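You operate a simulated robot arm through the tools that you are given. There is no shell and no other tool. Be economical: measure what you need, move in short steps, check, and stop when the job is done.

The job below is to be done with a simulated robot arm. You get a single attempt, and the scene is never put back.

JOB
Put the smaller mushroom on the stand into the grey tub and press its lid on.
Fine: stem up; the lid of the tub's colour; the tub stays on the sled, draw the sled out again.

Only the result counts: the job must be done as asked and must still hold three seconds after the hand-in. Knocking over, shifting, dropping, spilling or breaking anything else fails it. Lids that push on must go on centred and level and be pressed home; caps that screw on are set level and turned clockwise until they are tight.

ROBOT AND FRAMES
A 6-joint arm with a two-finger parallel gripper, fixed in place. Base frame: the origin is at the foot of the arm, x ahead of it, y to its left, z up; the work surface is at about z = 68. Units: cm, rad, N and s.
With the tool pointing down near the work surface it reaches from about 24 to 66 cm from the base axis. Its first joint turns from -1.152 to 1.152 rad. Payload 2.9 kg.
The tool frame sits at the grasp point between the pads (the TCP): z along the fingers, y along the line on which they close. The tips reach 3 cm beyond it. Largest opening 11 cm; finger width 2, thickness 1; the body of the gripper, 4.8 by 11.2 cm, starts 5.5 cm behind the TCP.
Orientation is told as [roll, pitch, yaw] about the base's x, y, z axes, in that order, counted from this pose: with the fingers straight down and closing along the base's y, the tool's x points along the base's -x, its y along +y and its z along -z.

CONTROLS
- The arm moves only by the tool jog_arm. Its argument "series" is a list of rows, each an object (a shift or turn left out is 0, a gripper value left out holds the last) with "jaw": the opening, from 0 (shut) to 1 (fully open); "delta_pos": the shift along the tool's x, y, z in cm, a list of three; "angular": the turn, a rotation vector about the tool's x, y, z in rad, a list of three. In form: [{"jaw": jaw, "delta_pos": [x, y, z], "angular": [rx, ry, rz]}, ...]. A call has 1 to 10 rows; each row is the pose to reach, as a shift and turn from the pose commanded when the call began, along the tool's axes at that moment. Each row takes 0.2 s and may step no farther than 5 cm and 0.15 rad from the row before; otherwise, or with a gripper value out of range, the whole call is refused. A pose out of reach is approached as far as the arm can. The call stops where the force on the tool passes 90 N (or 10 N more than at its start, if that is more) or the arm is blocked; 0.2 s more then pass. The fingers move at their own pace (about 10.8 cm/s each) and stop on an object; they squeeze with about 37 N. The grip force told is the motor's: it shows also when the fingers shut on nothing. Time passes only in rows, and 0.2 s behind the last, so rows that repeat a pose let the fingers close. The reply holds the time, the measured pose of the TCP, the force on the tool along the base axes, the opening and the grip force, in the units named above and with some noise.
- Cameras (640 x 400 px; columns grow to the right, rows downward): "scene" is fixed at [7.73, 43.97, 137.4]; the picture's right is [-0.73, -0.68, 0.00], its down [-0.44, 0.48, -0.76] and it looks along [0.52, -0.56, -0.65] (base axes); focal length 317 px, centre (320, 200). "wrist" rides on the gripper at [7.2, 1.7, -10.3] in the tool frame; the picture's right is [-0.23, 0.97, 0.00], its down [-0.76, -0.18, -0.62] and it looks along [-0.61, -0.14, 0.78] (tool axes); focal length 222 px, centre (320, 200). There is no depth. A picture from a camera that has moved, and an enlarged one, comes with that camera's place and axes in the base frame and with its lens.
- capture(camera): a new picture of that camera. It takes no simulated time.
- close_up(camera, box): a new picture of the part [left, top, right, bottom] of that camera's present view, enlarged. It takes no simulated time.
- sign_off(): hands the job in; it is judged then, once.

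Go step by step. Nothing tells you positions but the pictures and the camera data: compare them with the known pose of the tool, close in by small moves and look again before you grip or let go. The budget is 120 turns and 84 pictures, counting those below and the enlarged ones. Unless the task says otherwise, let go and move clear before handing in, and close with one line.

The tools are called as name(argument=value, ...) on one line, values as JSON. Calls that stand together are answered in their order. jog_arm: Moves the arm, as the interface text tells. Its arguments: {"type":"object","properties":{"series":{"type":"array"}},"required":["series"]} The other tools are called the same way: capture (camera) takes a picture; close_up (camera, box) takes an enlarged picture of a part of a camera's view; sign_off () hands the job in.

At the start:

```text
time: 0.0
eef_pos: [52.61, -2.5, 102.85]
ee_rot: [-0.002, 0.0, 0.0]
contact_force: [-1.1, 0.0, -0.3]
grip_width: 10.99
grasp_force: 0.0
```

scene: 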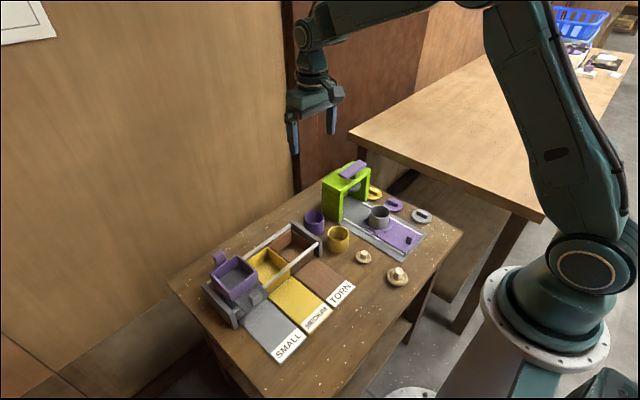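
wrist: 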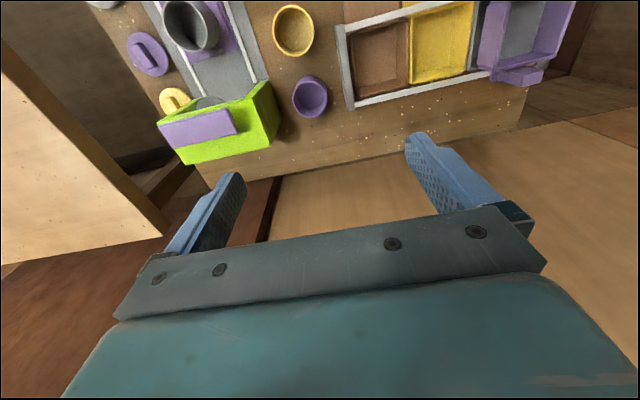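

I see a table with trays, tubs, lids, a green press arch with a sled, and two mushrooms. I'll look closer first.

close_up(camera="scene", box=[300, 150, 460, 250])

close_up(camera="scene", box=[330, 220, 450, 295])

close_up(camera="scene", box=[180, 210, 372, 370])

```text
4.00 times, centred on (380, 200) of scene
camera zoom: at [7.73, 43.97, 137.4], right [-0.73, -0.68, 0.0], down [-0.44, 0.48, -0.76], along [0.52, -0.56, -0.65], focal length 1268 px, centre (80, 200)
```

zoom: 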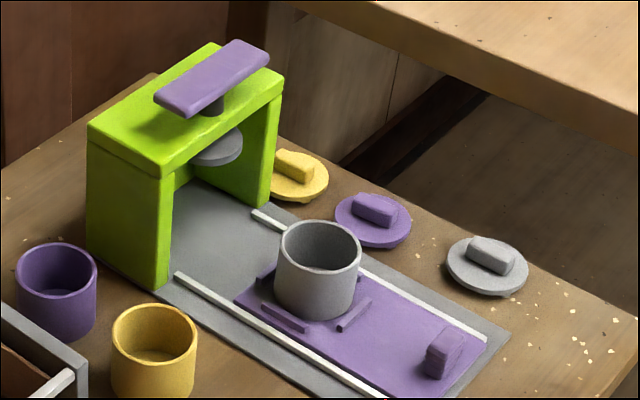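

```text
5.33 times, centred on (390, 258) of scene
camera zoom: at [7.73, 43.97, 137.4], right [-0.73, -0.68, 0.0], down [-0.44, 0.48, -0.76], along [0.52, -0.56, -0.65], focal length 1690 px, centre (-53, -107)
```

zoom: 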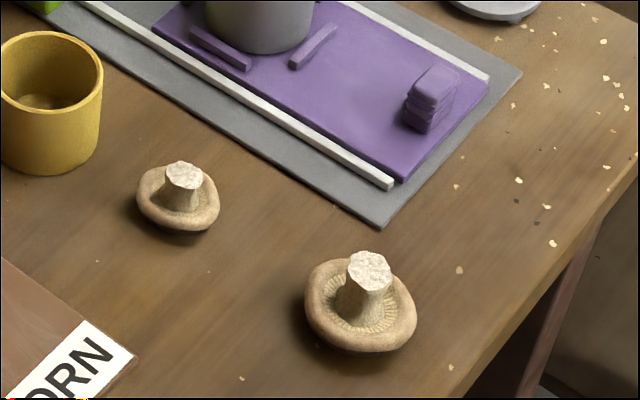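

```text
2.50 times, centred on (276, 290) of scene
camera zoom: at [7.73, 43.97, 137.4], right [-0.73, -0.68, 0.0], down [-0.44, 0.48, -0.76], along [0.52, -0.56, -0.65], focal length 792 px, centre (430, -25)
```

zoom: 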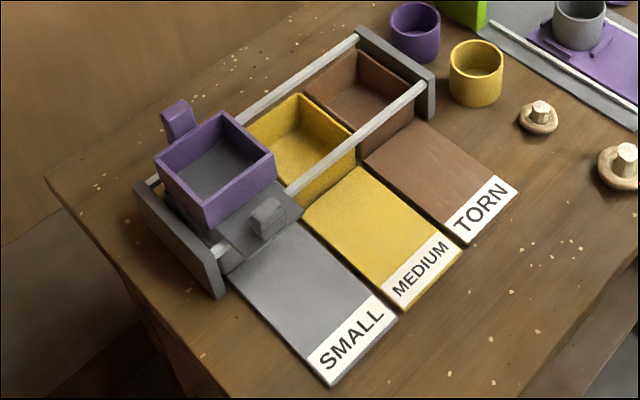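

The smaller mushroom is stem-up near (37,-4.9), the grey tub stands on the sled at about (41.3,-18), the grey lid lies near (33.7,-30.5), and the sled slides along x into the press at about (54,-19). I'll move above the mushroom.

jog_arm(series=[{"jaw": 0.5, "delta_pos": [2.6, -0.4, 3.6]}, {"delta_pos": [5.2, -0.8, 7.2]}, {"delta_pos": [7.8, -1.2, 10.8]}, {"delta_pos": [10.4, -1.6, 14.4]}, {"delta_pos": [13, -2, 18]}, {"delta_pos": [15.6, -2.4, 21.8]}, {"delta_pos": [15.6, -2.4, 21.8]}])

capture(camera="wrist")

capture(camera="scene")

```text
time: 1.6
eef_pos: [36.91, -4.91, 81.08]
ee_rot: [-0.001, 0.0, 0.0]
contact_force: [0.8, -1.0, -0.4]
grip_width: 5.5
grasp_force: 0.1
```

```text
78 pictures are left
camera wrist: at [29.78, -3.21, 91.37], right [0.23, 0.97, 0.0], down [0.76, -0.18, 0.62], along [0.61, -0.14, -0.78], focal length 222 px, centre (320, 200)
```

wrist: 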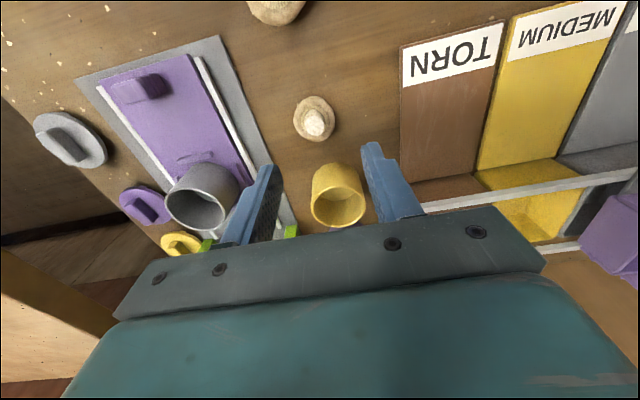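

```text
77 pictures are left
```

scene: 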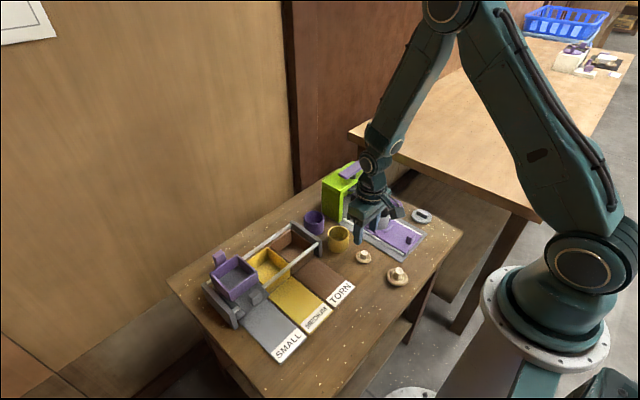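

close_up(camera="wrist", box=[272, 90, 352, 140])

close_up(camera="scene", box=[332, 220, 396, 260])

close_up(camera="scene", box=[340, 235, 388, 275])

```text
8.00 times, centred on (312, 115) of wrist
camera zoom: at [29.78, -3.21, 91.37], right [0.23, 0.97, 0.0], down [0.76, -0.18, 0.62], along [0.61, -0.14, -0.78], focal length 1777 px, centre (384, 880)
```

zoom: 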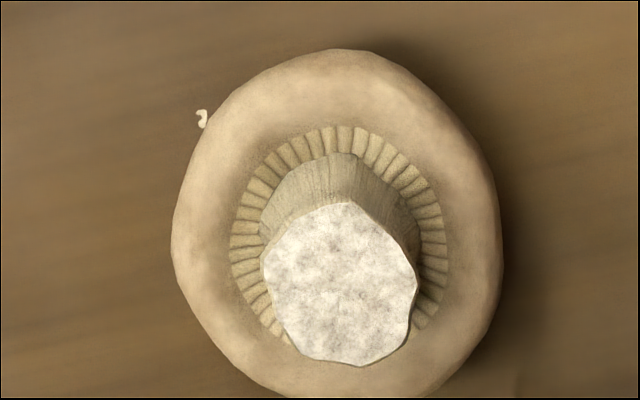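

```text
10.00 times, centred on (364, 240) of scene
camera zoom: at [7.73, 43.97, 137.4], right [-0.73, -0.68, 0.0], down [-0.44, 0.48, -0.76], along [0.52, -0.56, -0.65], focal length 3170 px, centre (-120, -200)
```

zoom: 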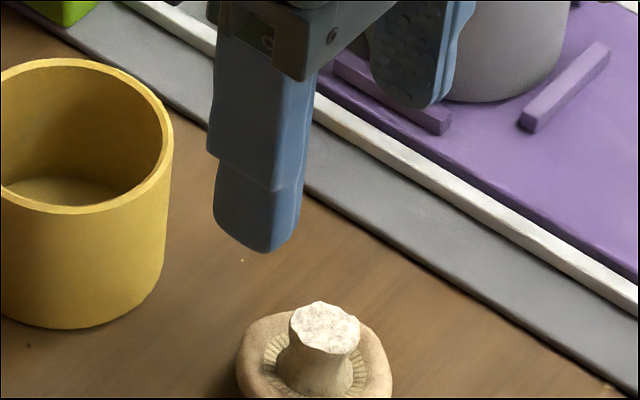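

```text
10.00 times, centred on (364, 255) of scene
camera zoom: at [7.73, 43.97, 137.4], right [-0.73, -0.68, 0.0], down [-0.44, 0.48, -0.76], along [0.52, -0.56, -0.65], focal length 3170 px, centre (-120, -350)
```

zoom: 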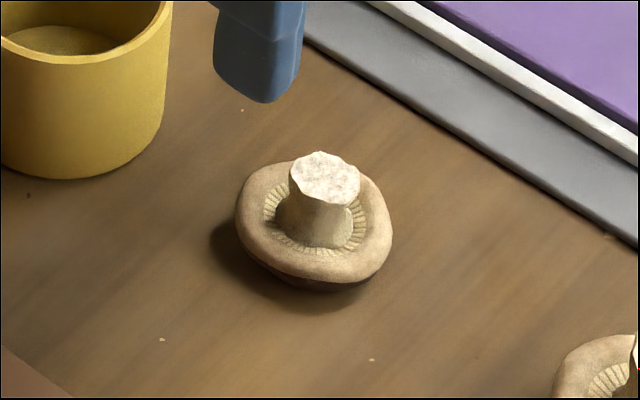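

Both views agree on the stem top at about (37.05,-5.3,71). I'll descend around the stem, tips just above the cap.

jog_arm(series=[{"jaw": 0.45, "delta_pos": [-0.14, -0.39, 3]}, {"delta_pos": [-0.14, -0.39, 6]}, {"delta_pos": [-0.14, -0.39, 7.5]}, {"delta_pos": [-0.14, -0.39, 8.1]}])

close_up(camera="scene", box=[332, 235, 396, 275])

capture(camera="wrist")

```text
time: 2.6
eef_pos: [37.06, -5.39, 72.88]
ee_rot: [0.0, 0.0, 0.001]
contact_force: [-0.5, -0.1, -0.4]
grip_width: 4.94
grasp_force: 0.0
```

```text
10.00 times, centred on (364, 255) of scene
camera zoom: at [7.73, 43.97, 137.4], right [-0.73, -0.68, 0.0], down [-0.44, 0.48, -0.76], along [0.52, -0.56, -0.65], focal length 3170 px, centre (-120, -350)
```

zoom: 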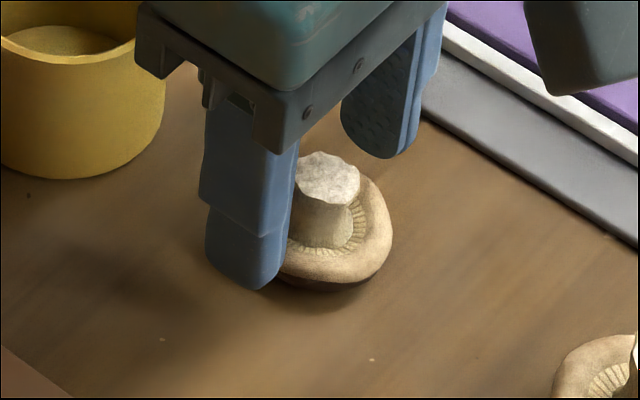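

```text
72 pictures are left
camera wrist: at [29.94, -3.68, 83.22], right [0.23, 0.97, 0.0], down [0.76, -0.18, 0.62], along [0.61, -0.14, -0.78], focal length 222 px, centre (320, 200)
```

wrist: 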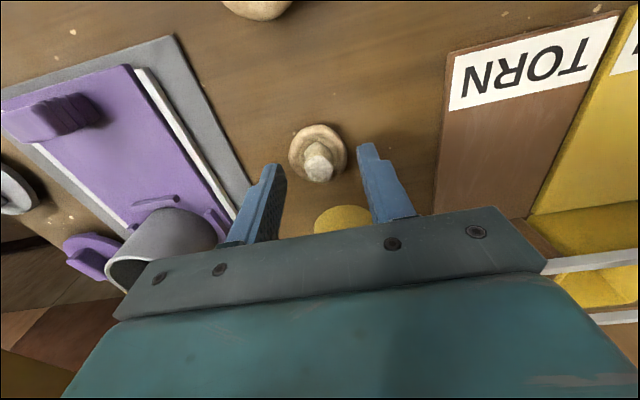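

close_up(camera="wrist", box=[240, 110, 400, 210])

```text
4.00 times, centred on (320, 160) of wrist
camera zoom: at [29.94, -3.68, 83.22], right [0.23, 0.97, 0.0], down [0.76, -0.18, 0.62], along [0.61, -0.14, -0.78], focal length 888 px, centre (320, 360)
```

zoom: 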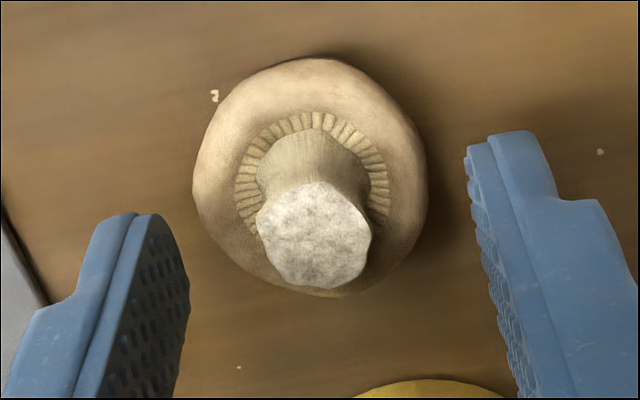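

The stem is centred between the fingers. Closing.

jog_arm(series=[{"jaw": 0.3}, {"jaw": 0.1}, {"jaw": 0.1}, {"jaw": 0.1}])

close_up(camera="wrist", box=[240, 110, 400, 210])

```text
time: 3.6
eef_pos: [37.17, -5.27, 72.83]
ee_rot: [0.0, 0.001, 0.001]
contact_force: [0.6, -0.2, -0.2]
grip_width: 1.61
grasp_force: 12.2
```

```text
4.00 times, centred on (320, 160) of wrist
camera zoom: at [29.92, -3.67, 83.24], right [0.23, 0.97, 0.0], down [0.76, -0.18, 0.62], along [0.61, -0.14, -0.78], focal length 888 px, centre (320, 360)
```

zoom: 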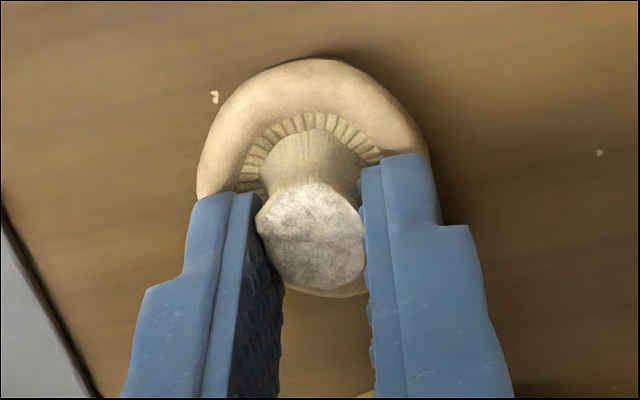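

Gripped; lift and move toward the tub.

jog_arm(series=[{"jaw": 0.0}, {"delta_pos": [0, 0, -2]}, {"delta_pos": [0, 0, -5]}, {"delta_pos": [0, 0, -8]}, {"delta_pos": [0, 0, -10]}, {"delta_pos": [0, -3, -10]}, {"delta_pos": [0, -6, -10]}])

capture(camera="wrist")

close_up(camera="scene", box=[320, 150, 464, 240])

```text
time: 5.2
eef_pos: [36.84, -11.29, 82.99]
ee_rot: [0.0, 0.0, -0.001]
contact_force: [0.4, -0.2, -0.2]
grip_width: 1.57
grasp_force: 11.8
```

```text
69 pictures are left
camera wrist: at [29.81, -9.58, 93.28], right [0.23, 0.97, 0.0], down [0.76, -0.18, 0.62], along [0.61, -0.14, -0.78], focal length 222 px, centre (320, 200)
```

wrist: 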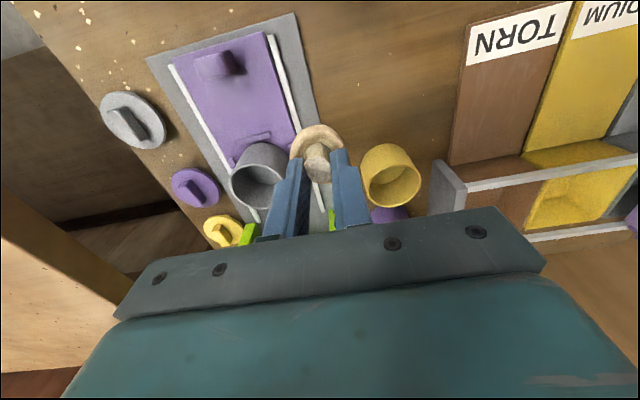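

```text
4.44 times, centred on (392, 195) of scene
camera zoom: at [7.73, 43.97, 137.4], right [-0.73, -0.68, 0.0], down [-0.44, 0.48, -0.76], along [0.52, -0.56, -0.65], focal length 1409 px, centre (0, 222)
```

zoom: 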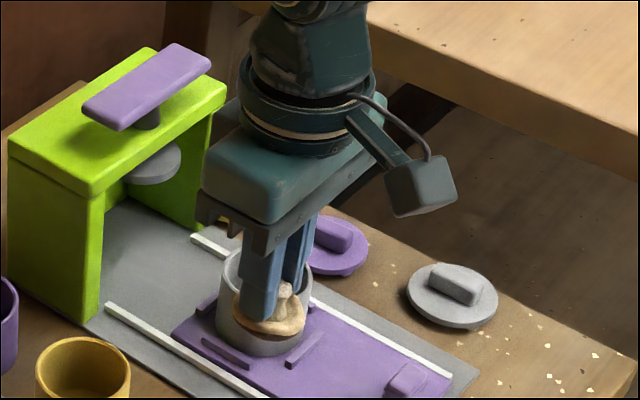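

close_up(camera="wrist", box=[200, 110, 360, 210])

```text
4.00 times, centred on (280, 160) of wrist
camera zoom: at [29.81, -9.58, 93.28], right [0.23, 0.97, 0.0], down [0.76, -0.18, 0.62], along [0.61, -0.14, -0.78], focal length 888 px, centre (480, 360)
```

zoom: 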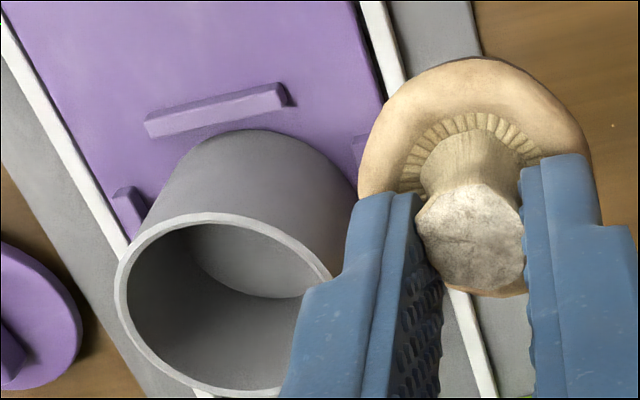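

Mushroom is held stem up. The tub rim centre triangulates to about (41.7,-19.1,73.8); I'll move above it and check.

jog_arm(series=[{"delta_pos": [-1.6, -2.6, 0]}, {"delta_pos": [-3.2, -5.2, 0]}, {"delta_pos": [-4.7, -7.8, 0]}, {"delta_pos": [-4.7, -7.8, 1.5]}, {"delta_pos": [-4.7, -7.8, 1.5]}])

close_up(camera="wrist", box=[240, 110, 400, 210])

close_up(camera="scene", box=[340, 185, 420, 245])

```text
time: 6.4
eef_pos: [41.94, -19.12, 81.4]
ee_rot: [0.0, 0.0, 0.001]
contact_force: [1.3, 0.4, -0.4]
grip_width: 1.58
grasp_force: 12.1
```

```text
4.00 times, centred on (320, 160) of wrist
camera zoom: at [34.73, -17.43, 91.79], right [0.23, 0.97, 0.0], down [0.76, -0.18, 0.62], along [0.61, -0.14, -0.78], focal length 888 px, centre (320, 360)
```

zoom: 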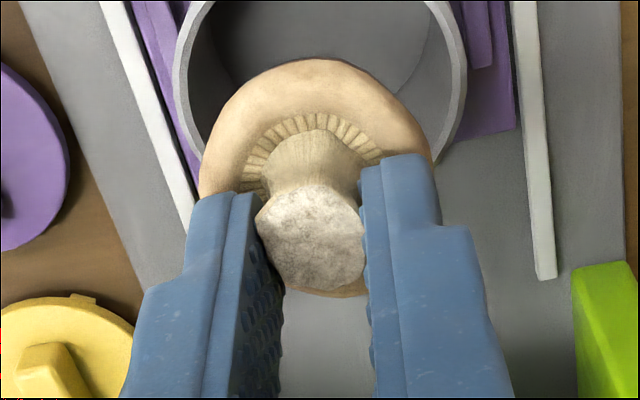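

```text
6.67 times, centred on (380, 215) of scene
camera zoom: at [7.74, 43.97, 137.4], right [-0.73, -0.68, 0.0], down [-0.44, 0.48, -0.76], along [0.52, -0.56, -0.65], focal length 2113 px, centre (-80, 100)
```

zoom: 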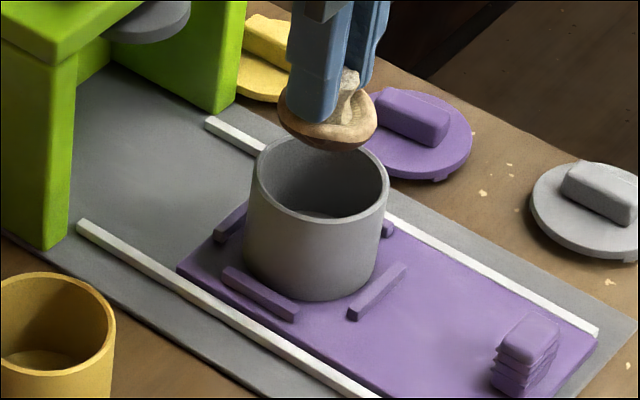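

Tub centre refined to about (41.55,-18.9), rim z about 74. I'll align, then start lowering the mushroom in.

jog_arm(series=[{"delta_pos": [0.38, 0.23, 0]}, {"delta_pos": [0.38, 0.23, 1.5]}, {"delta_pos": [0.38, 0.23, 3]}, {"delta_pos": [0.38, 0.23, 4]}, {"delta_pos": [0.38, 0.23, 4]}])

close_up(camera="wrist", box=[240, 110, 400, 210])

close_up(camera="scene", box=[340, 185, 420, 245])

```text
time: 7.6
eef_pos: [41.43, -18.74, 77.39]
ee_rot: [0.0, 0.0, 0.0]
contact_force: [0.2, 0.5, -0.2]
grip_width: 1.58
grasp_force: 11.9
```

```text
4.00 times, centred on (320, 160) of wrist
camera zoom: at [34.33, -17.05, 87.72], right [0.23, 0.97, 0.0], down [0.76, -0.18, 0.62], along [0.61, -0.14, -0.78], focal length 888 px, centre (320, 360)
```

zoom: 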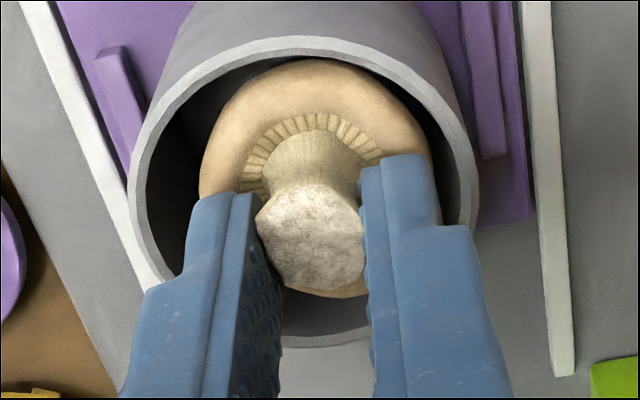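

```text
6.67 times, centred on (380, 215) of scene
camera zoom: at [7.74, 43.97, 137.4], right [-0.73, -0.68, 0.0], down [-0.44, 0.48, -0.76], along [0.52, -0.56, -0.65], focal length 2113 px, centre (-80, 100)
```

zoom: 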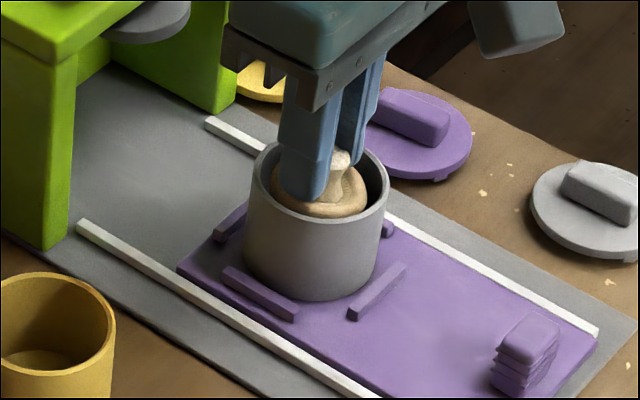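

jog_arm(series=[{"delta_pos": [0.1, -0.17, 0]}, {"delta_pos": [0.1, -0.17, 1]}, {"delta_pos": [0.1, -0.17, 2]}, {"delta_pos": [0.1, -0.17, 2.6]}, {"delta_pos": [0.1, -0.17, 2.9]}, {"delta_pos": [0.1, -0.17, 2.9]}])

close_up(camera="scene", box=[340, 185, 420, 245])

close_up(camera="wrist", box=[240, 110, 400, 210])

```text
time: 9.0
eef_pos: [41.4, -18.92, 74.44]
ee_rot: [-0.001, 0.003, 0.001]
contact_force: [-1.0, 0.6, 4.9]
grip_width: 1.55
grasp_force: 11.8
```

```text
6.67 times, centred on (380, 215) of scene
camera zoom: at [7.73, 43.97, 137.4], right [-0.73, -0.68, 0.0], down [-0.44, 0.48, -0.76], along [0.52, -0.56, -0.65], focal length 2113 px, centre (-80, 100)
```

zoom: 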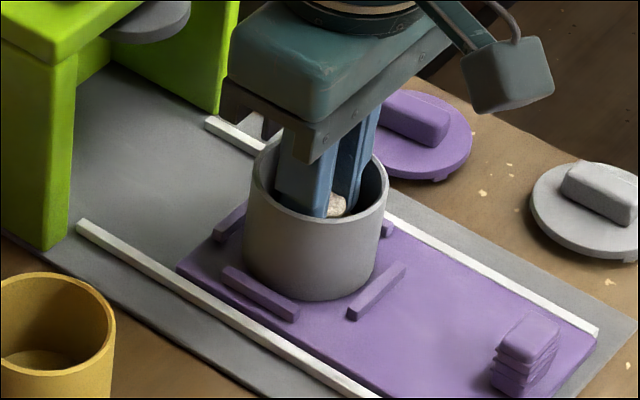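

```text
4.00 times, centred on (320, 160) of wrist
camera zoom: at [34.26, -17.33, 84.8], right [0.23, 0.97, 0.0], down [0.76, -0.18, 0.62], along [0.61, -0.14, -0.78], focal length 888 px, centre (320, 360)
```

zoom: 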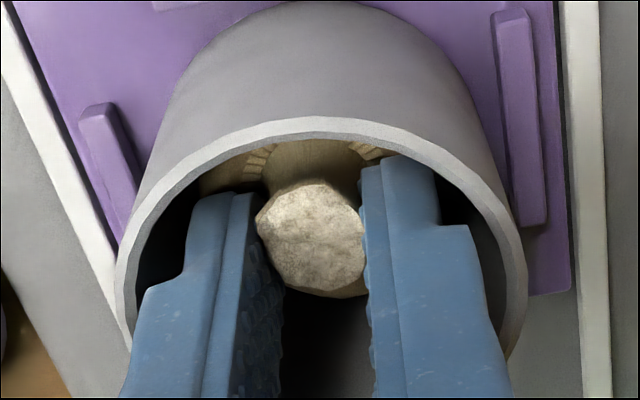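

The mushroom touches the tub floor (5 N). I open just a little and withdraw upward.

jog_arm(series=[{"jaw": 0.18}, {"jaw": 0.21}, {"jaw": 0.21}, {"delta_pos": [0, 0, -1]}, {"delta_pos": [0, 0, -3]}, {"delta_pos": [0, 0, -6]}, {"delta_pos": [0, 0, -9]}, {"delta_pos": [0, 0, -12]}])

capture(camera="wrist")

close_up(camera="scene", box=[340, 185, 420, 245])

```text
time: 10.8
eef_pos: [41.07, -19.01, 86.6]
ee_rot: [0.001, 0.001, 0.001]
contact_force: [-0.4, 0.4, -0.4]
grip_width: 2.29
grasp_force: 0.1
```

```text
60 pictures are left
camera wrist: at [34.09, -17.35, 96.92], right [0.23, 0.97, 0.0], down [0.76, -0.18, 0.62], along [0.61, -0.14, -0.78], focal length 222 px, centre (320, 200)
```

wrist: 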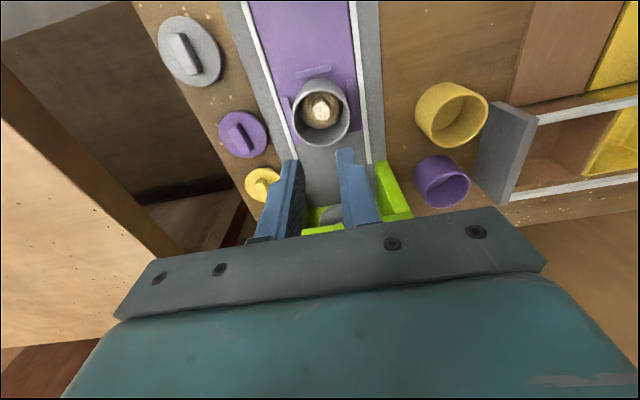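

```text
6.67 times, centred on (380, 215) of scene
camera zoom: at [7.73, 43.97, 137.4], right [-0.73, -0.68, 0.0], down [-0.44, 0.48, -0.76], along [0.52, -0.56, -0.65], focal length 2113 px, centre (-80, 100)
```

zoom: 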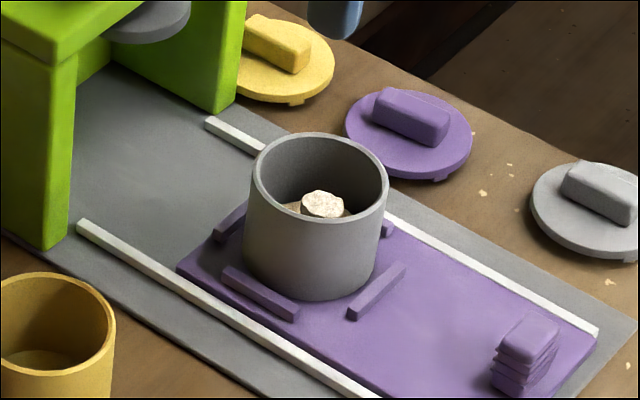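

Mushroom stands stem up in the tub. Now inspect the grey lid.

close_up(camera="wrist", box=[140, 10, 240, 90])

close_up(camera="scene", box=[396, 195, 460, 235])

```text
5.00 times, centred on (190, 50) of wrist
camera zoom: at [34.09, -17.35, 96.92], right [0.23, 0.97, 0.0], down [0.76, -0.18, 0.62], along [0.61, -0.14, -0.78], focal length 1111 px, centre (970, 950)
```

zoom: 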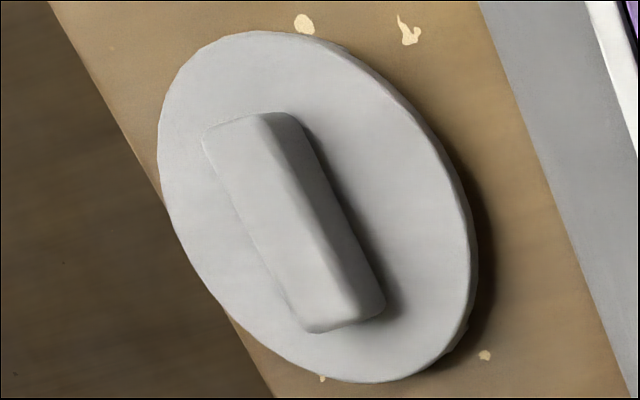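

```text
10.00 times, centred on (428, 215) of scene
camera zoom: at [7.73, 43.97, 137.4], right [-0.73, -0.68, 0.0], down [-0.44, 0.48, -0.76], along [0.52, -0.56, -0.65], focal length 3170 px, centre (-760, 50)
```

zoom: 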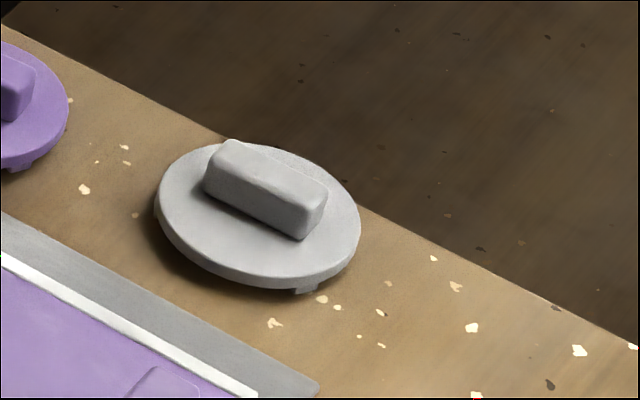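

The handle of the grey lid runs about along x, centred near (33.5,-31). I'll go above it and look.

jog_arm(series=[{"jaw": 0.35, "delta_pos": [2, -3, 0]}, {"delta_pos": [4, -6, 1]}, {"delta_pos": [6, -9, 3]}, {"delta_pos": [7.8, -11.95, 5]}, {"delta_pos": [7.8, -11.95, 7.6]}, {"delta_pos": [7.8, -11.95, 7.6]}])

close_up(camera="wrist", box=[220, 80, 420, 205])

```text
time: 12.2
eef_pos: [33.61, -31.07, 78.95]
ee_rot: [-0.001, 0.0, -0.001]
contact_force: [0.1, -0.1, 0.5]
grip_width: 3.84
grasp_force: 0.0
```

```text
3.20 times, centred on (320, 142) of wrist
camera zoom: at [26.42, -29.42, 89.33], right [0.23, 0.97, 0.0], down [0.76, -0.18, 0.62], along [0.61, -0.14, -0.78], focal length 711 px, centre (320, 384)
```

zoom: 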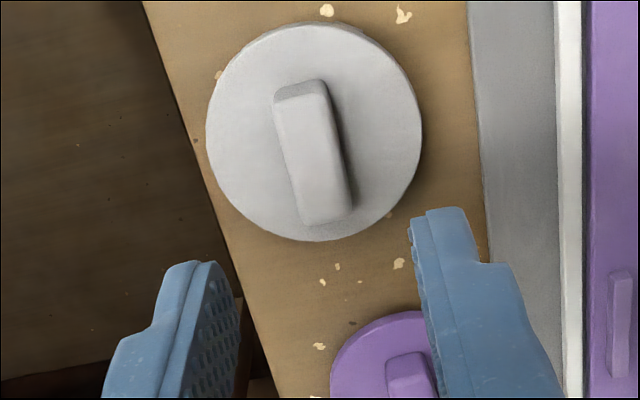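

jog_arm(series=[{"delta_pos": [0.25, -0.05, 2]}, {"delta_pos": [0.25, -0.05, 4]}, {"delta_pos": [0.25, -0.05, 5.5]}, {"delta_pos": [0.25, -0.05, 6.2]}, {"delta_pos": [0.25, -0.05, 6.2]}])

close_up(camera="wrist", box=[240, 110, 400, 210])

close_up(camera="scene", box=[396, 195, 460, 235])

```text
time: 13.4
eef_pos: [33.31, -31.13, 72.57]
ee_rot: [0.001, 0.001, 0.0]
contact_force: [-0.1, 0.1, -0.4]
grip_width: 3.86
grasp_force: 0.0
```

```text
4.00 times, centred on (320, 160) of wrist
camera zoom: at [26.17, -29.5, 83.04], right [0.23, 0.97, 0.0], down [0.76, -0.18, 0.62], along [0.61, -0.14, -0.78], focal length 888 px, centre (320, 360)
```

zoom: 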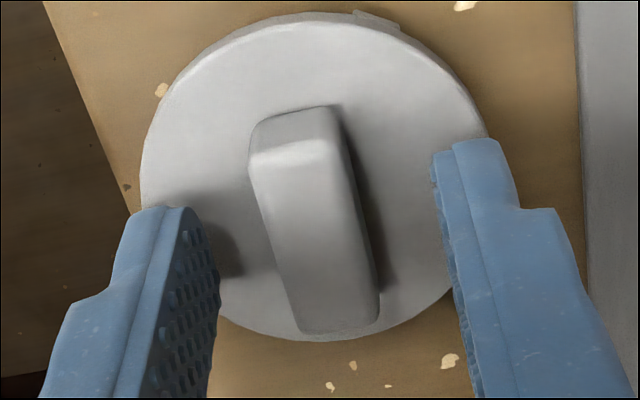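

```text
10.00 times, centred on (428, 215) of scene
camera zoom: at [7.73, 43.97, 137.4], right [-0.73, -0.68, 0.0], down [-0.44, 0.48, -0.76], along [0.52, -0.56, -0.65], focal length 3170 px, centre (-760, 50)
```

zoom: 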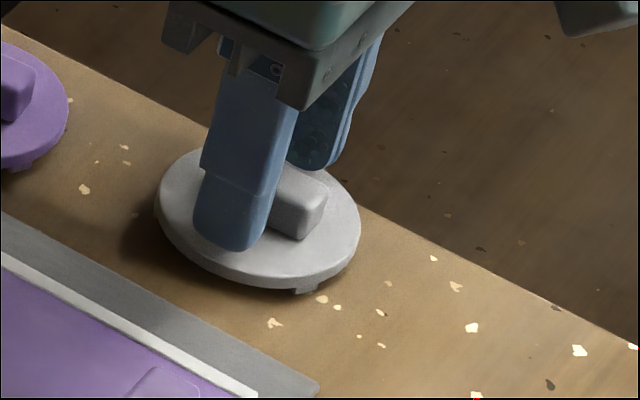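

Fingers straddle the handle, well aligned. Lower slightly and grip.

jog_arm(series=[{"delta_pos": [0, 0, 0.2]}, {"jaw": 0.15, "delta_pos": [0, 0, 0.2]}, {"jaw": 0, "delta_pos": [0, 0, 0.2]}, {"jaw": 0, "delta_pos": [0, 0, 0.2]}, {"jaw": 0, "delta_pos": [0, 0, 0.2]}])

close_up(camera="wrist", box=[240, 110, 400, 210])

```text
time: 14.6
eef_pos: [33.27, -31.1, 72.58]
ee_rot: [0.001, 0.001, -0.001]
contact_force: [-0.5, -0.1, -0.1]
grip_width: 1.33
grasp_force: 36.7
```

```text
4.00 times, centred on (320, 160) of wrist
camera zoom: at [26.13, -29.45, 82.85], right [0.23, 0.97, 0.0], down [0.76, -0.18, 0.62], along [0.61, -0.14, -0.78], focal length 888 px, centre (320, 360)
```

zoom: 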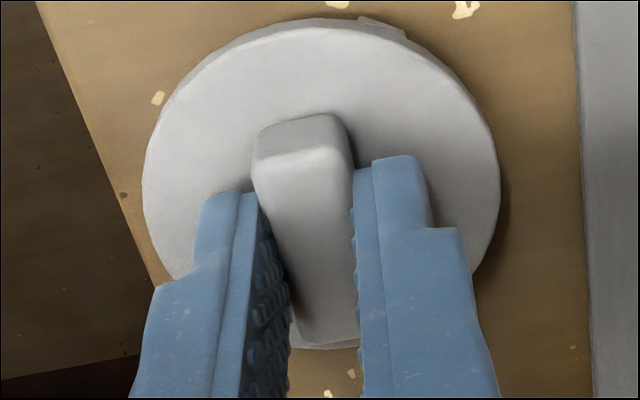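

Lid gripped (37 N). Lift and carry to above the tub.

jog_arm(series=[{"delta_pos": [0, 0, -2]}, {"delta_pos": [0, 0, -5]}, {"delta_pos": [0, 0, -8]}, {"delta_pos": [0, 0, -11]}, {"delta_pos": [-2, 3, -11]}, {"delta_pos": [-4, 6, -11]}, {"delta_pos": [-6, 9, -11]}, {"delta_pos": [-8.2, 12.15, -11]}, {"delta_pos": [-8.2, 12.15, -9]}, {"delta_pos": [-8.2, 12.15, -9]}])

capture(camera="wrist")

close_up(camera="scene", box=[340, 185, 420, 245])

```text
time: 16.8
eef_pos: [41.28, -18.87, 81.45]
ee_rot: [0.001, 0.0, -0.001]
contact_force: [0.0, 0.8, -0.1]
grip_width: 1.31
grasp_force: 37.3
```

```text
52 pictures are left
camera wrist: at [34.18, -17.24, 91.86], right [0.23, 0.97, 0.0], down [0.76, -0.18, 0.62], along [0.61, -0.14, -0.78], focal length 222 px, centre (320, 200)
```

wrist: 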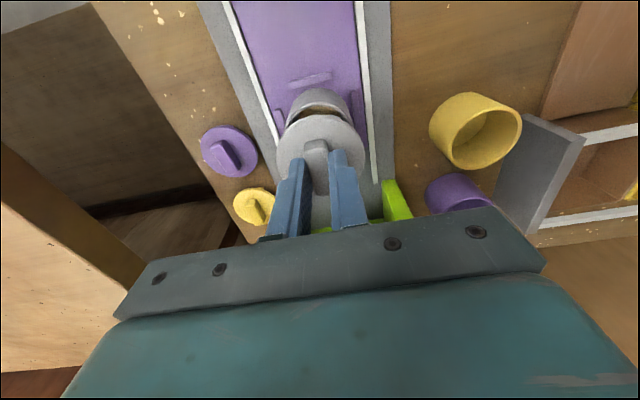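

```text
6.67 times, centred on (380, 215) of scene
camera zoom: at [7.73, 43.97, 137.4], right [-0.73, -0.68, 0.0], down [-0.44, 0.48, -0.76], along [0.52, -0.56, -0.65], focal length 2113 px, centre (-80, 100)
```

zoom: 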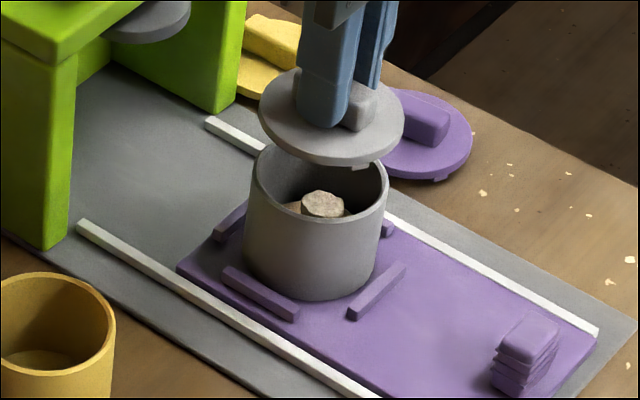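

Lid level and nearly centred above the tub. Lower closer and correct slightly.

jog_arm(series=[{"delta_pos": [-0.17, -0.12, 1]}, {"delta_pos": [-0.17, -0.12, 2.4]}, {"delta_pos": [-0.17, -0.12, 2.4]}])

close_up(camera="wrist", box=[240, 80, 400, 180])

close_up(camera="scene", box=[348, 190, 412, 230])

```text
time: 17.6
eef_pos: [41.56, -18.95, 79.25]
ee_rot: [0.0, 0.0, 0.0]
contact_force: [-0.1, 0.1, 1.1]
grip_width: 1.31
grasp_force: 36.8
```

```text
4.00 times, centred on (320, 130) of wrist
camera zoom: at [34.43, -17.38, 89.55], right [0.23, 0.97, 0.0], down [0.76, -0.18, 0.62], along [0.61, -0.14, -0.78], focal length 888 px, centre (320, 480)
```

zoom: 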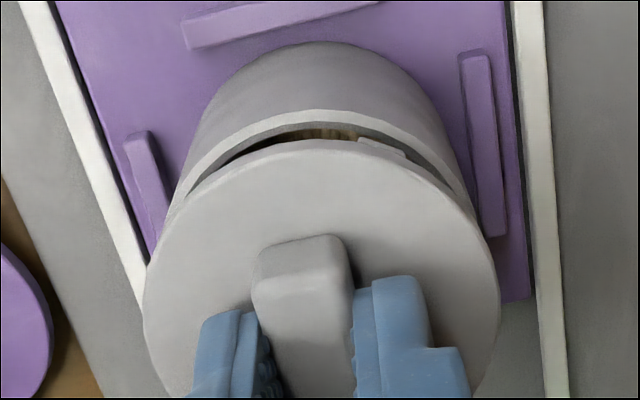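

```text
10.00 times, centred on (380, 210) of scene
camera zoom: at [7.74, 43.97, 137.4], right [-0.73, -0.68, 0.0], down [-0.44, 0.48, -0.76], along [0.52, -0.56, -0.65], focal length 3170 px, centre (-280, 100)
```

zoom: 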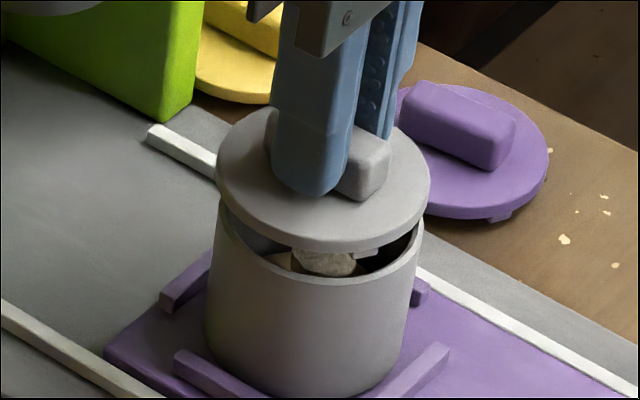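

Very near centred; a small shift (-0.13 x, -0.05 y), then lower gently.

jog_arm(series=[{"delta_pos": [0.13, -0.05, 0]}, {"delta_pos": [0.13, -0.05, 0.4]}, {"delta_pos": [0.13, -0.05, 0.8]}, {"delta_pos": [0.13, -0.05, 0.8]}])

close_up(camera="wrist", box=[240, 80, 400, 180])

close_up(camera="scene", box=[348, 190, 412, 230])

```text
time: 18.6
eef_pos: [41.51, -19.1, 78.48]
ee_rot: [0.0, 0.0, 0.001]
contact_force: [-0.9, -0.5, 0.2]
grip_width: 1.3
grasp_force: 36.7
```

```text
4.00 times, centred on (320, 130) of wrist
camera zoom: at [34.33, -17.39, 88.73], right [0.23, 0.97, 0.0], down [0.76, -0.18, 0.62], along [0.61, -0.14, -0.78], focal length 888 px, centre (320, 480)
```

zoom: 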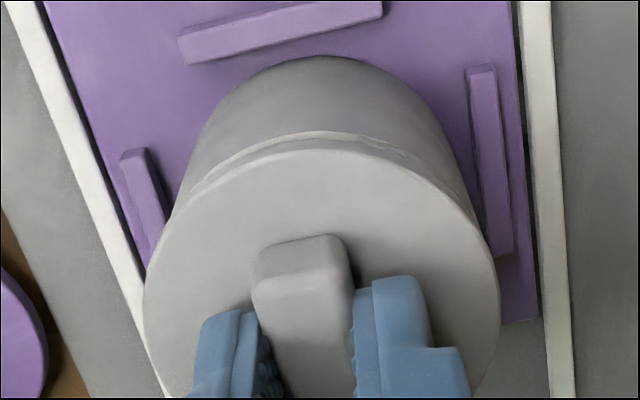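

```text
10.00 times, centred on (380, 210) of scene
camera zoom: at [7.73, 43.97, 137.4], right [-0.73, -0.68, 0.0], down [-0.44, 0.48, -0.76], along [0.52, -0.56, -0.65], focal length 3170 px, centre (-280, 100)
```

zoom: 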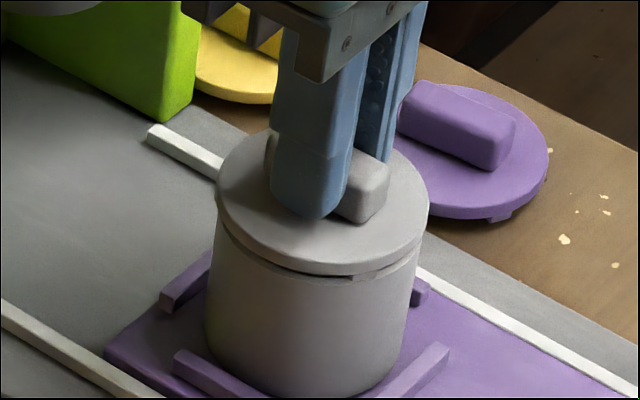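

jog_arm(series=[{"delta_pos": [0, 0, 0.2]}, {"delta_pos": [0, 0, 0.35]}, {"delta_pos": [0, 0, 0.35]}])

close_up(camera="scene", box=[348, 190, 412, 230])

```text
time: 19.4
eef_pos: [41.58, -19.07, 78.19]
ee_rot: [-0.003, -0.006, 0.0]
contact_force: [0.1, 1.9, 34.7]
grip_width: 1.31
grasp_force: 37.1
```

```text
10.00 times, centred on (380, 210) of scene
camera zoom: at [7.69, 43.99, 137.4], right [-0.73, -0.68, 0.0], down [-0.44, 0.48, -0.76], along [0.52, -0.56, -0.65], focal length 3170 px, centre (-280, 100)
```

zoom: 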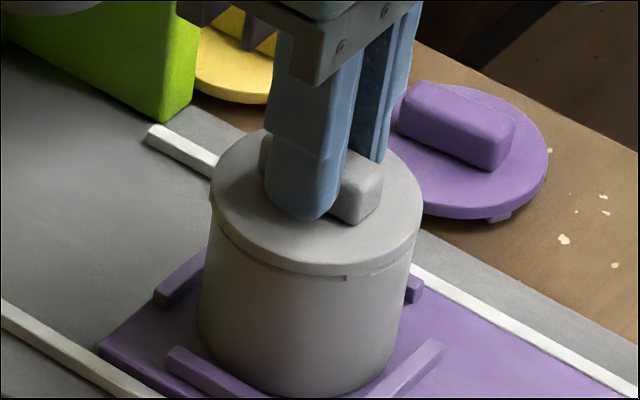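

Lid rests on the rim (about 35 N contact). Relieve the force, release, and look.

jog_arm(series=[{"delta_pos": [0, 0, -0.25]}, {"delta_pos": [0, 0, -0.3]}, {"jaw": 0.2, "delta_pos": [0, 0, -0.3]}, {"jaw": 0.28, "delta_pos": [0, 0, -0.3]}, {"jaw": 0.28, "delta_pos": [0, 0, -3]}, {"jaw": 0.28, "delta_pos": [0, 0, -7]}, {"jaw": 0.28, "delta_pos": [0, 0, -7]}])

close_up(camera="scene", box=[348, 190, 412, 230])

capture(camera="wrist")

```text
time: 21.0
eef_pos: [41.46, -18.92, 84.9]
ee_rot: [-0.002, -0.002, 0.002]
contact_force: [0.1, 0.5, -0.3]
grip_width: 3.08
grasp_force: 0.0
```

```text
10.00 times, centred on (380, 210) of scene
camera zoom: at [7.73, 43.97, 137.4], right [-0.73, -0.68, 0.0], down [-0.44, 0.48, -0.76], along [0.52, -0.56, -0.65], focal length 3170 px, centre (-280, 100)
```

zoom: 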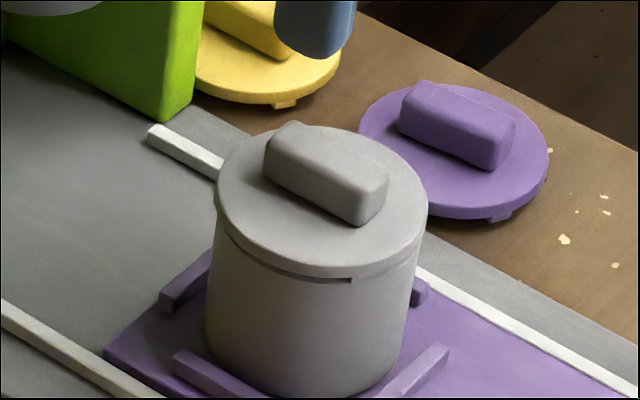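

```text
44 pictures are left
camera wrist: at [34.44, -17.31, 95.25], right [0.23, 0.97, 0.0], down [0.76, -0.18, 0.62], along [0.61, -0.14, -0.78], focal length 222 px, centre (320, 200)
```

wrist: 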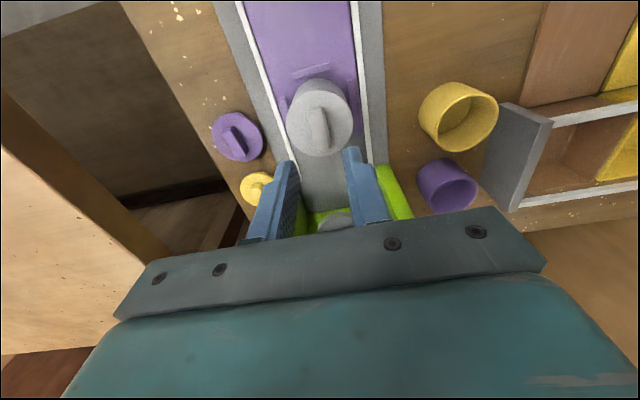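

close_up(camera="scene", box=[366, 200, 396, 222])

close_up(camera="wrist", box=[270, 60, 370, 160])

```text
16.00 times, centred on (381, 211) of scene
camera zoom: at [7.73, 43.97, 137.4], right [-0.73, -0.68, 0.0], down [-0.44, 0.48, -0.76], along [0.52, -0.56, -0.65], focal length 5072 px, centre (-656, 24)
```

zoom: 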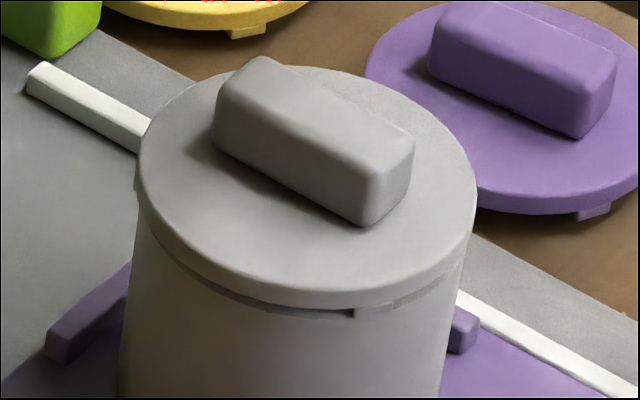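

```text
4.00 times, centred on (320, 110) of wrist
camera zoom: at [34.44, -17.31, 95.25], right [0.23, 0.97, 0.0], down [0.76, -0.18, 0.62], along [0.61, -0.14, -0.78], focal length 888 px, centre (320, 560)
```

zoom: 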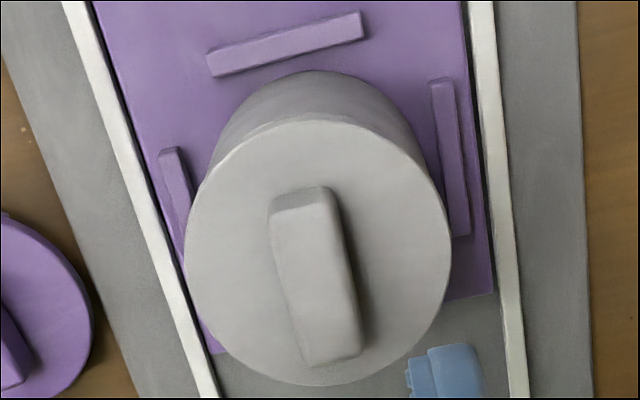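

Lid sits level and centred on the tub. Next: the sled handle near (31,-19.4); move above and look.

jog_arm(series=[{"jaw": 0.4, "delta_pos": [3.5, -0.1, 0]}, {"delta_pos": [7, -0.2, 0]}, {"delta_pos": [10.4, -0.3, 0]}, {"delta_pos": [10.4, -0.3, 4]}, {"delta_pos": [10.4, -0.3, 4]}])

close_up(camera="wrist", box=[220, 60, 420, 185])

close_up(camera="scene", box=[376, 220, 440, 260])

```text
time: 22.2
eef_pos: [31.41, -19.41, 81.05]
ee_rot: [-0.001, 0.0, 0.0]
contact_force: [0.2, -0.3, 0.4]
grip_width: 4.42
grasp_force: 0.0
```

```text
3.20 times, centred on (320, 122) of wrist
camera zoom: at [24.11, -17.79, 91.48], right [0.23, 0.97, 0.0], down [0.76, -0.18, 0.62], along [0.61, -0.14, -0.78], focal length 711 px, centre (320, 448)
```

zoom: 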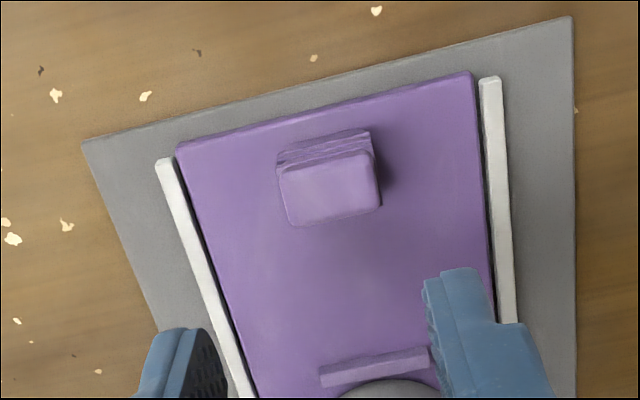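

```text
10.00 times, centred on (408, 240) of scene
camera zoom: at [7.73, 43.97, 137.4], right [-0.73, -0.68, 0.0], down [-0.44, 0.48, -0.76], along [0.52, -0.56, -0.65], focal length 3170 px, centre (-560, -200)
```

zoom: 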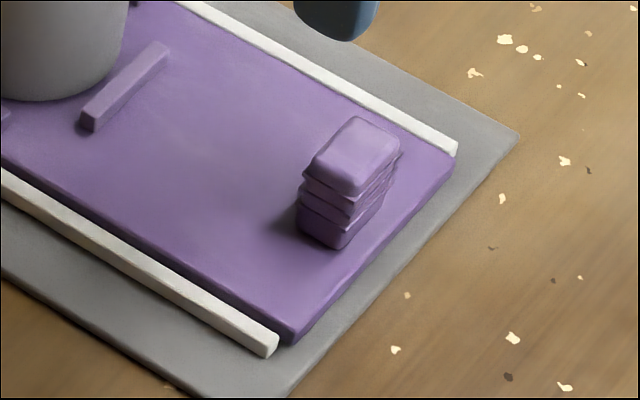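

Handle top centre is near (31.0,-19.1,71.3), about 2.8 wide in y. Descend around it and grip.

jog_arm(series=[{"jaw": 0.42, "delta_pos": [0.31, 0.39, 3]}, {"delta_pos": [0.31, 0.39, 6]}, {"delta_pos": [0.31, 0.39, 8]}, {"delta_pos": [0.31, 0.39, 8.4]}, {"delta_pos": [0.31, 0.39, 8.4]}])

close_up(camera="wrist", box=[220, 85, 420, 210])

```text
time: 23.4
eef_pos: [30.97, -18.96, 72.72]
ee_rot: [0.0, 0.0, 0.0]
contact_force: [-0.9, -0.6, -0.5]
grip_width: 4.6
grasp_force: 0.0
```

```text
3.20 times, centred on (320, 148) of wrist
camera zoom: at [23.73, -17.35, 82.99], right [0.23, 0.97, 0.0], down [0.76, -0.18, 0.62], along [0.61, -0.14, -0.78], focal length 711 px, centre (320, 368)
```

zoom: 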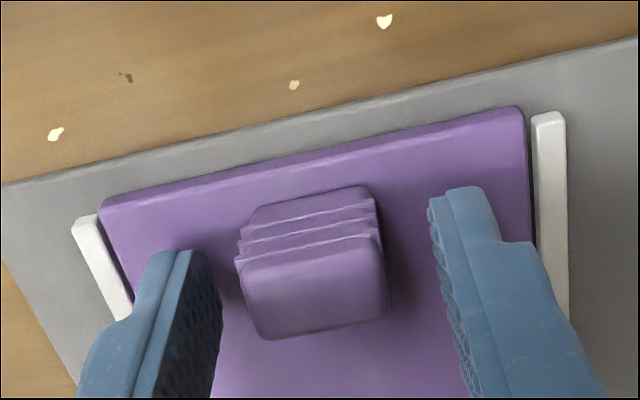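

jog_arm(series=[{"jaw": 0.3}, {"jaw": 0.2}, {"jaw": 0.1}, {"jaw": 0.1}])

close_up(camera="scene", box=[320, 160, 448, 260])

```text
time: 24.4
eef_pos: [30.91, -19.1, 72.68]
ee_rot: [0.0, 0.001, 0.0]
contact_force: [-1.3, 0.0, -3.5]
grip_width: 2.55
grasp_force: 44.5
```

```text
4.00 times, centred on (384, 210) of scene
camera zoom: at [7.74, 43.96, 137.4], right [-0.73, -0.68, 0.0], down [-0.44, 0.48, -0.76], along [0.52, -0.56, -0.65], focal length 1268 px, centre (64, 160)
```

zoom: 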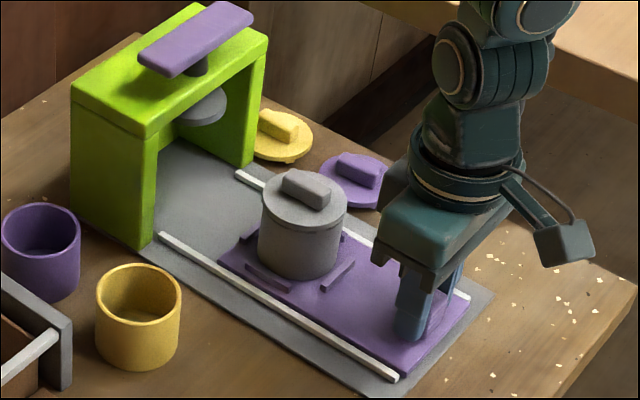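

Handle gripped. Push the sled inward (+x) in slow steps.

jog_arm(series=[{"jaw": 0.0, "delta_pos": [-0.3, 0, 0]}, {"delta_pos": [-0.8, 0, 0]}, {"delta_pos": [-1.4, 0, 0]}, {"delta_pos": [-2.0, 0, 0]}, {"delta_pos": [-2.6, 0, 0]}, {"delta_pos": [-3.2, 0, 0]}, {"delta_pos": [-3.8, 0, 0]}, {"delta_pos": [-4.4, 0, 0]}, {"delta_pos": [-5, 0, 0]}, {"delta_pos": [-5, 0, 0]}])

close_up(camera="scene", box=[320, 160, 448, 260])

```text
time: 26.6
eef_pos: [35.96, -18.96, 72.6]
ee_rot: [0.0, -0.003, 0.001]
contact_force: [0.1, -4.7, 36.4]
grip_width: 2.57
grasp_force: 45.3
```

```text
4.00 times, centred on (384, 210) of scene
camera zoom: at [7.69, 43.98, 137.4], right [-0.73, -0.68, 0.0], down [-0.44, 0.48, -0.76], along [0.52, -0.56, -0.65], focal length 1268 px, centre (64, 160)
```

zoom: 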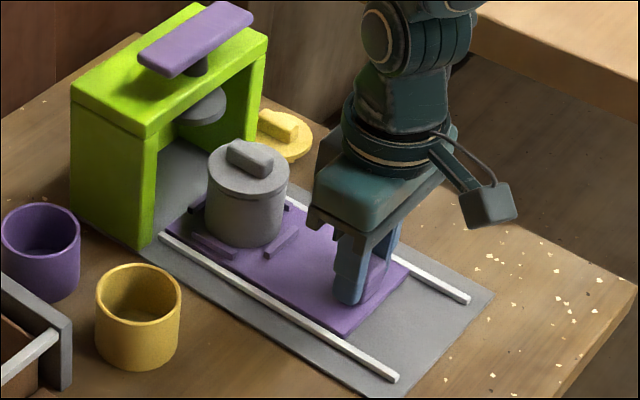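

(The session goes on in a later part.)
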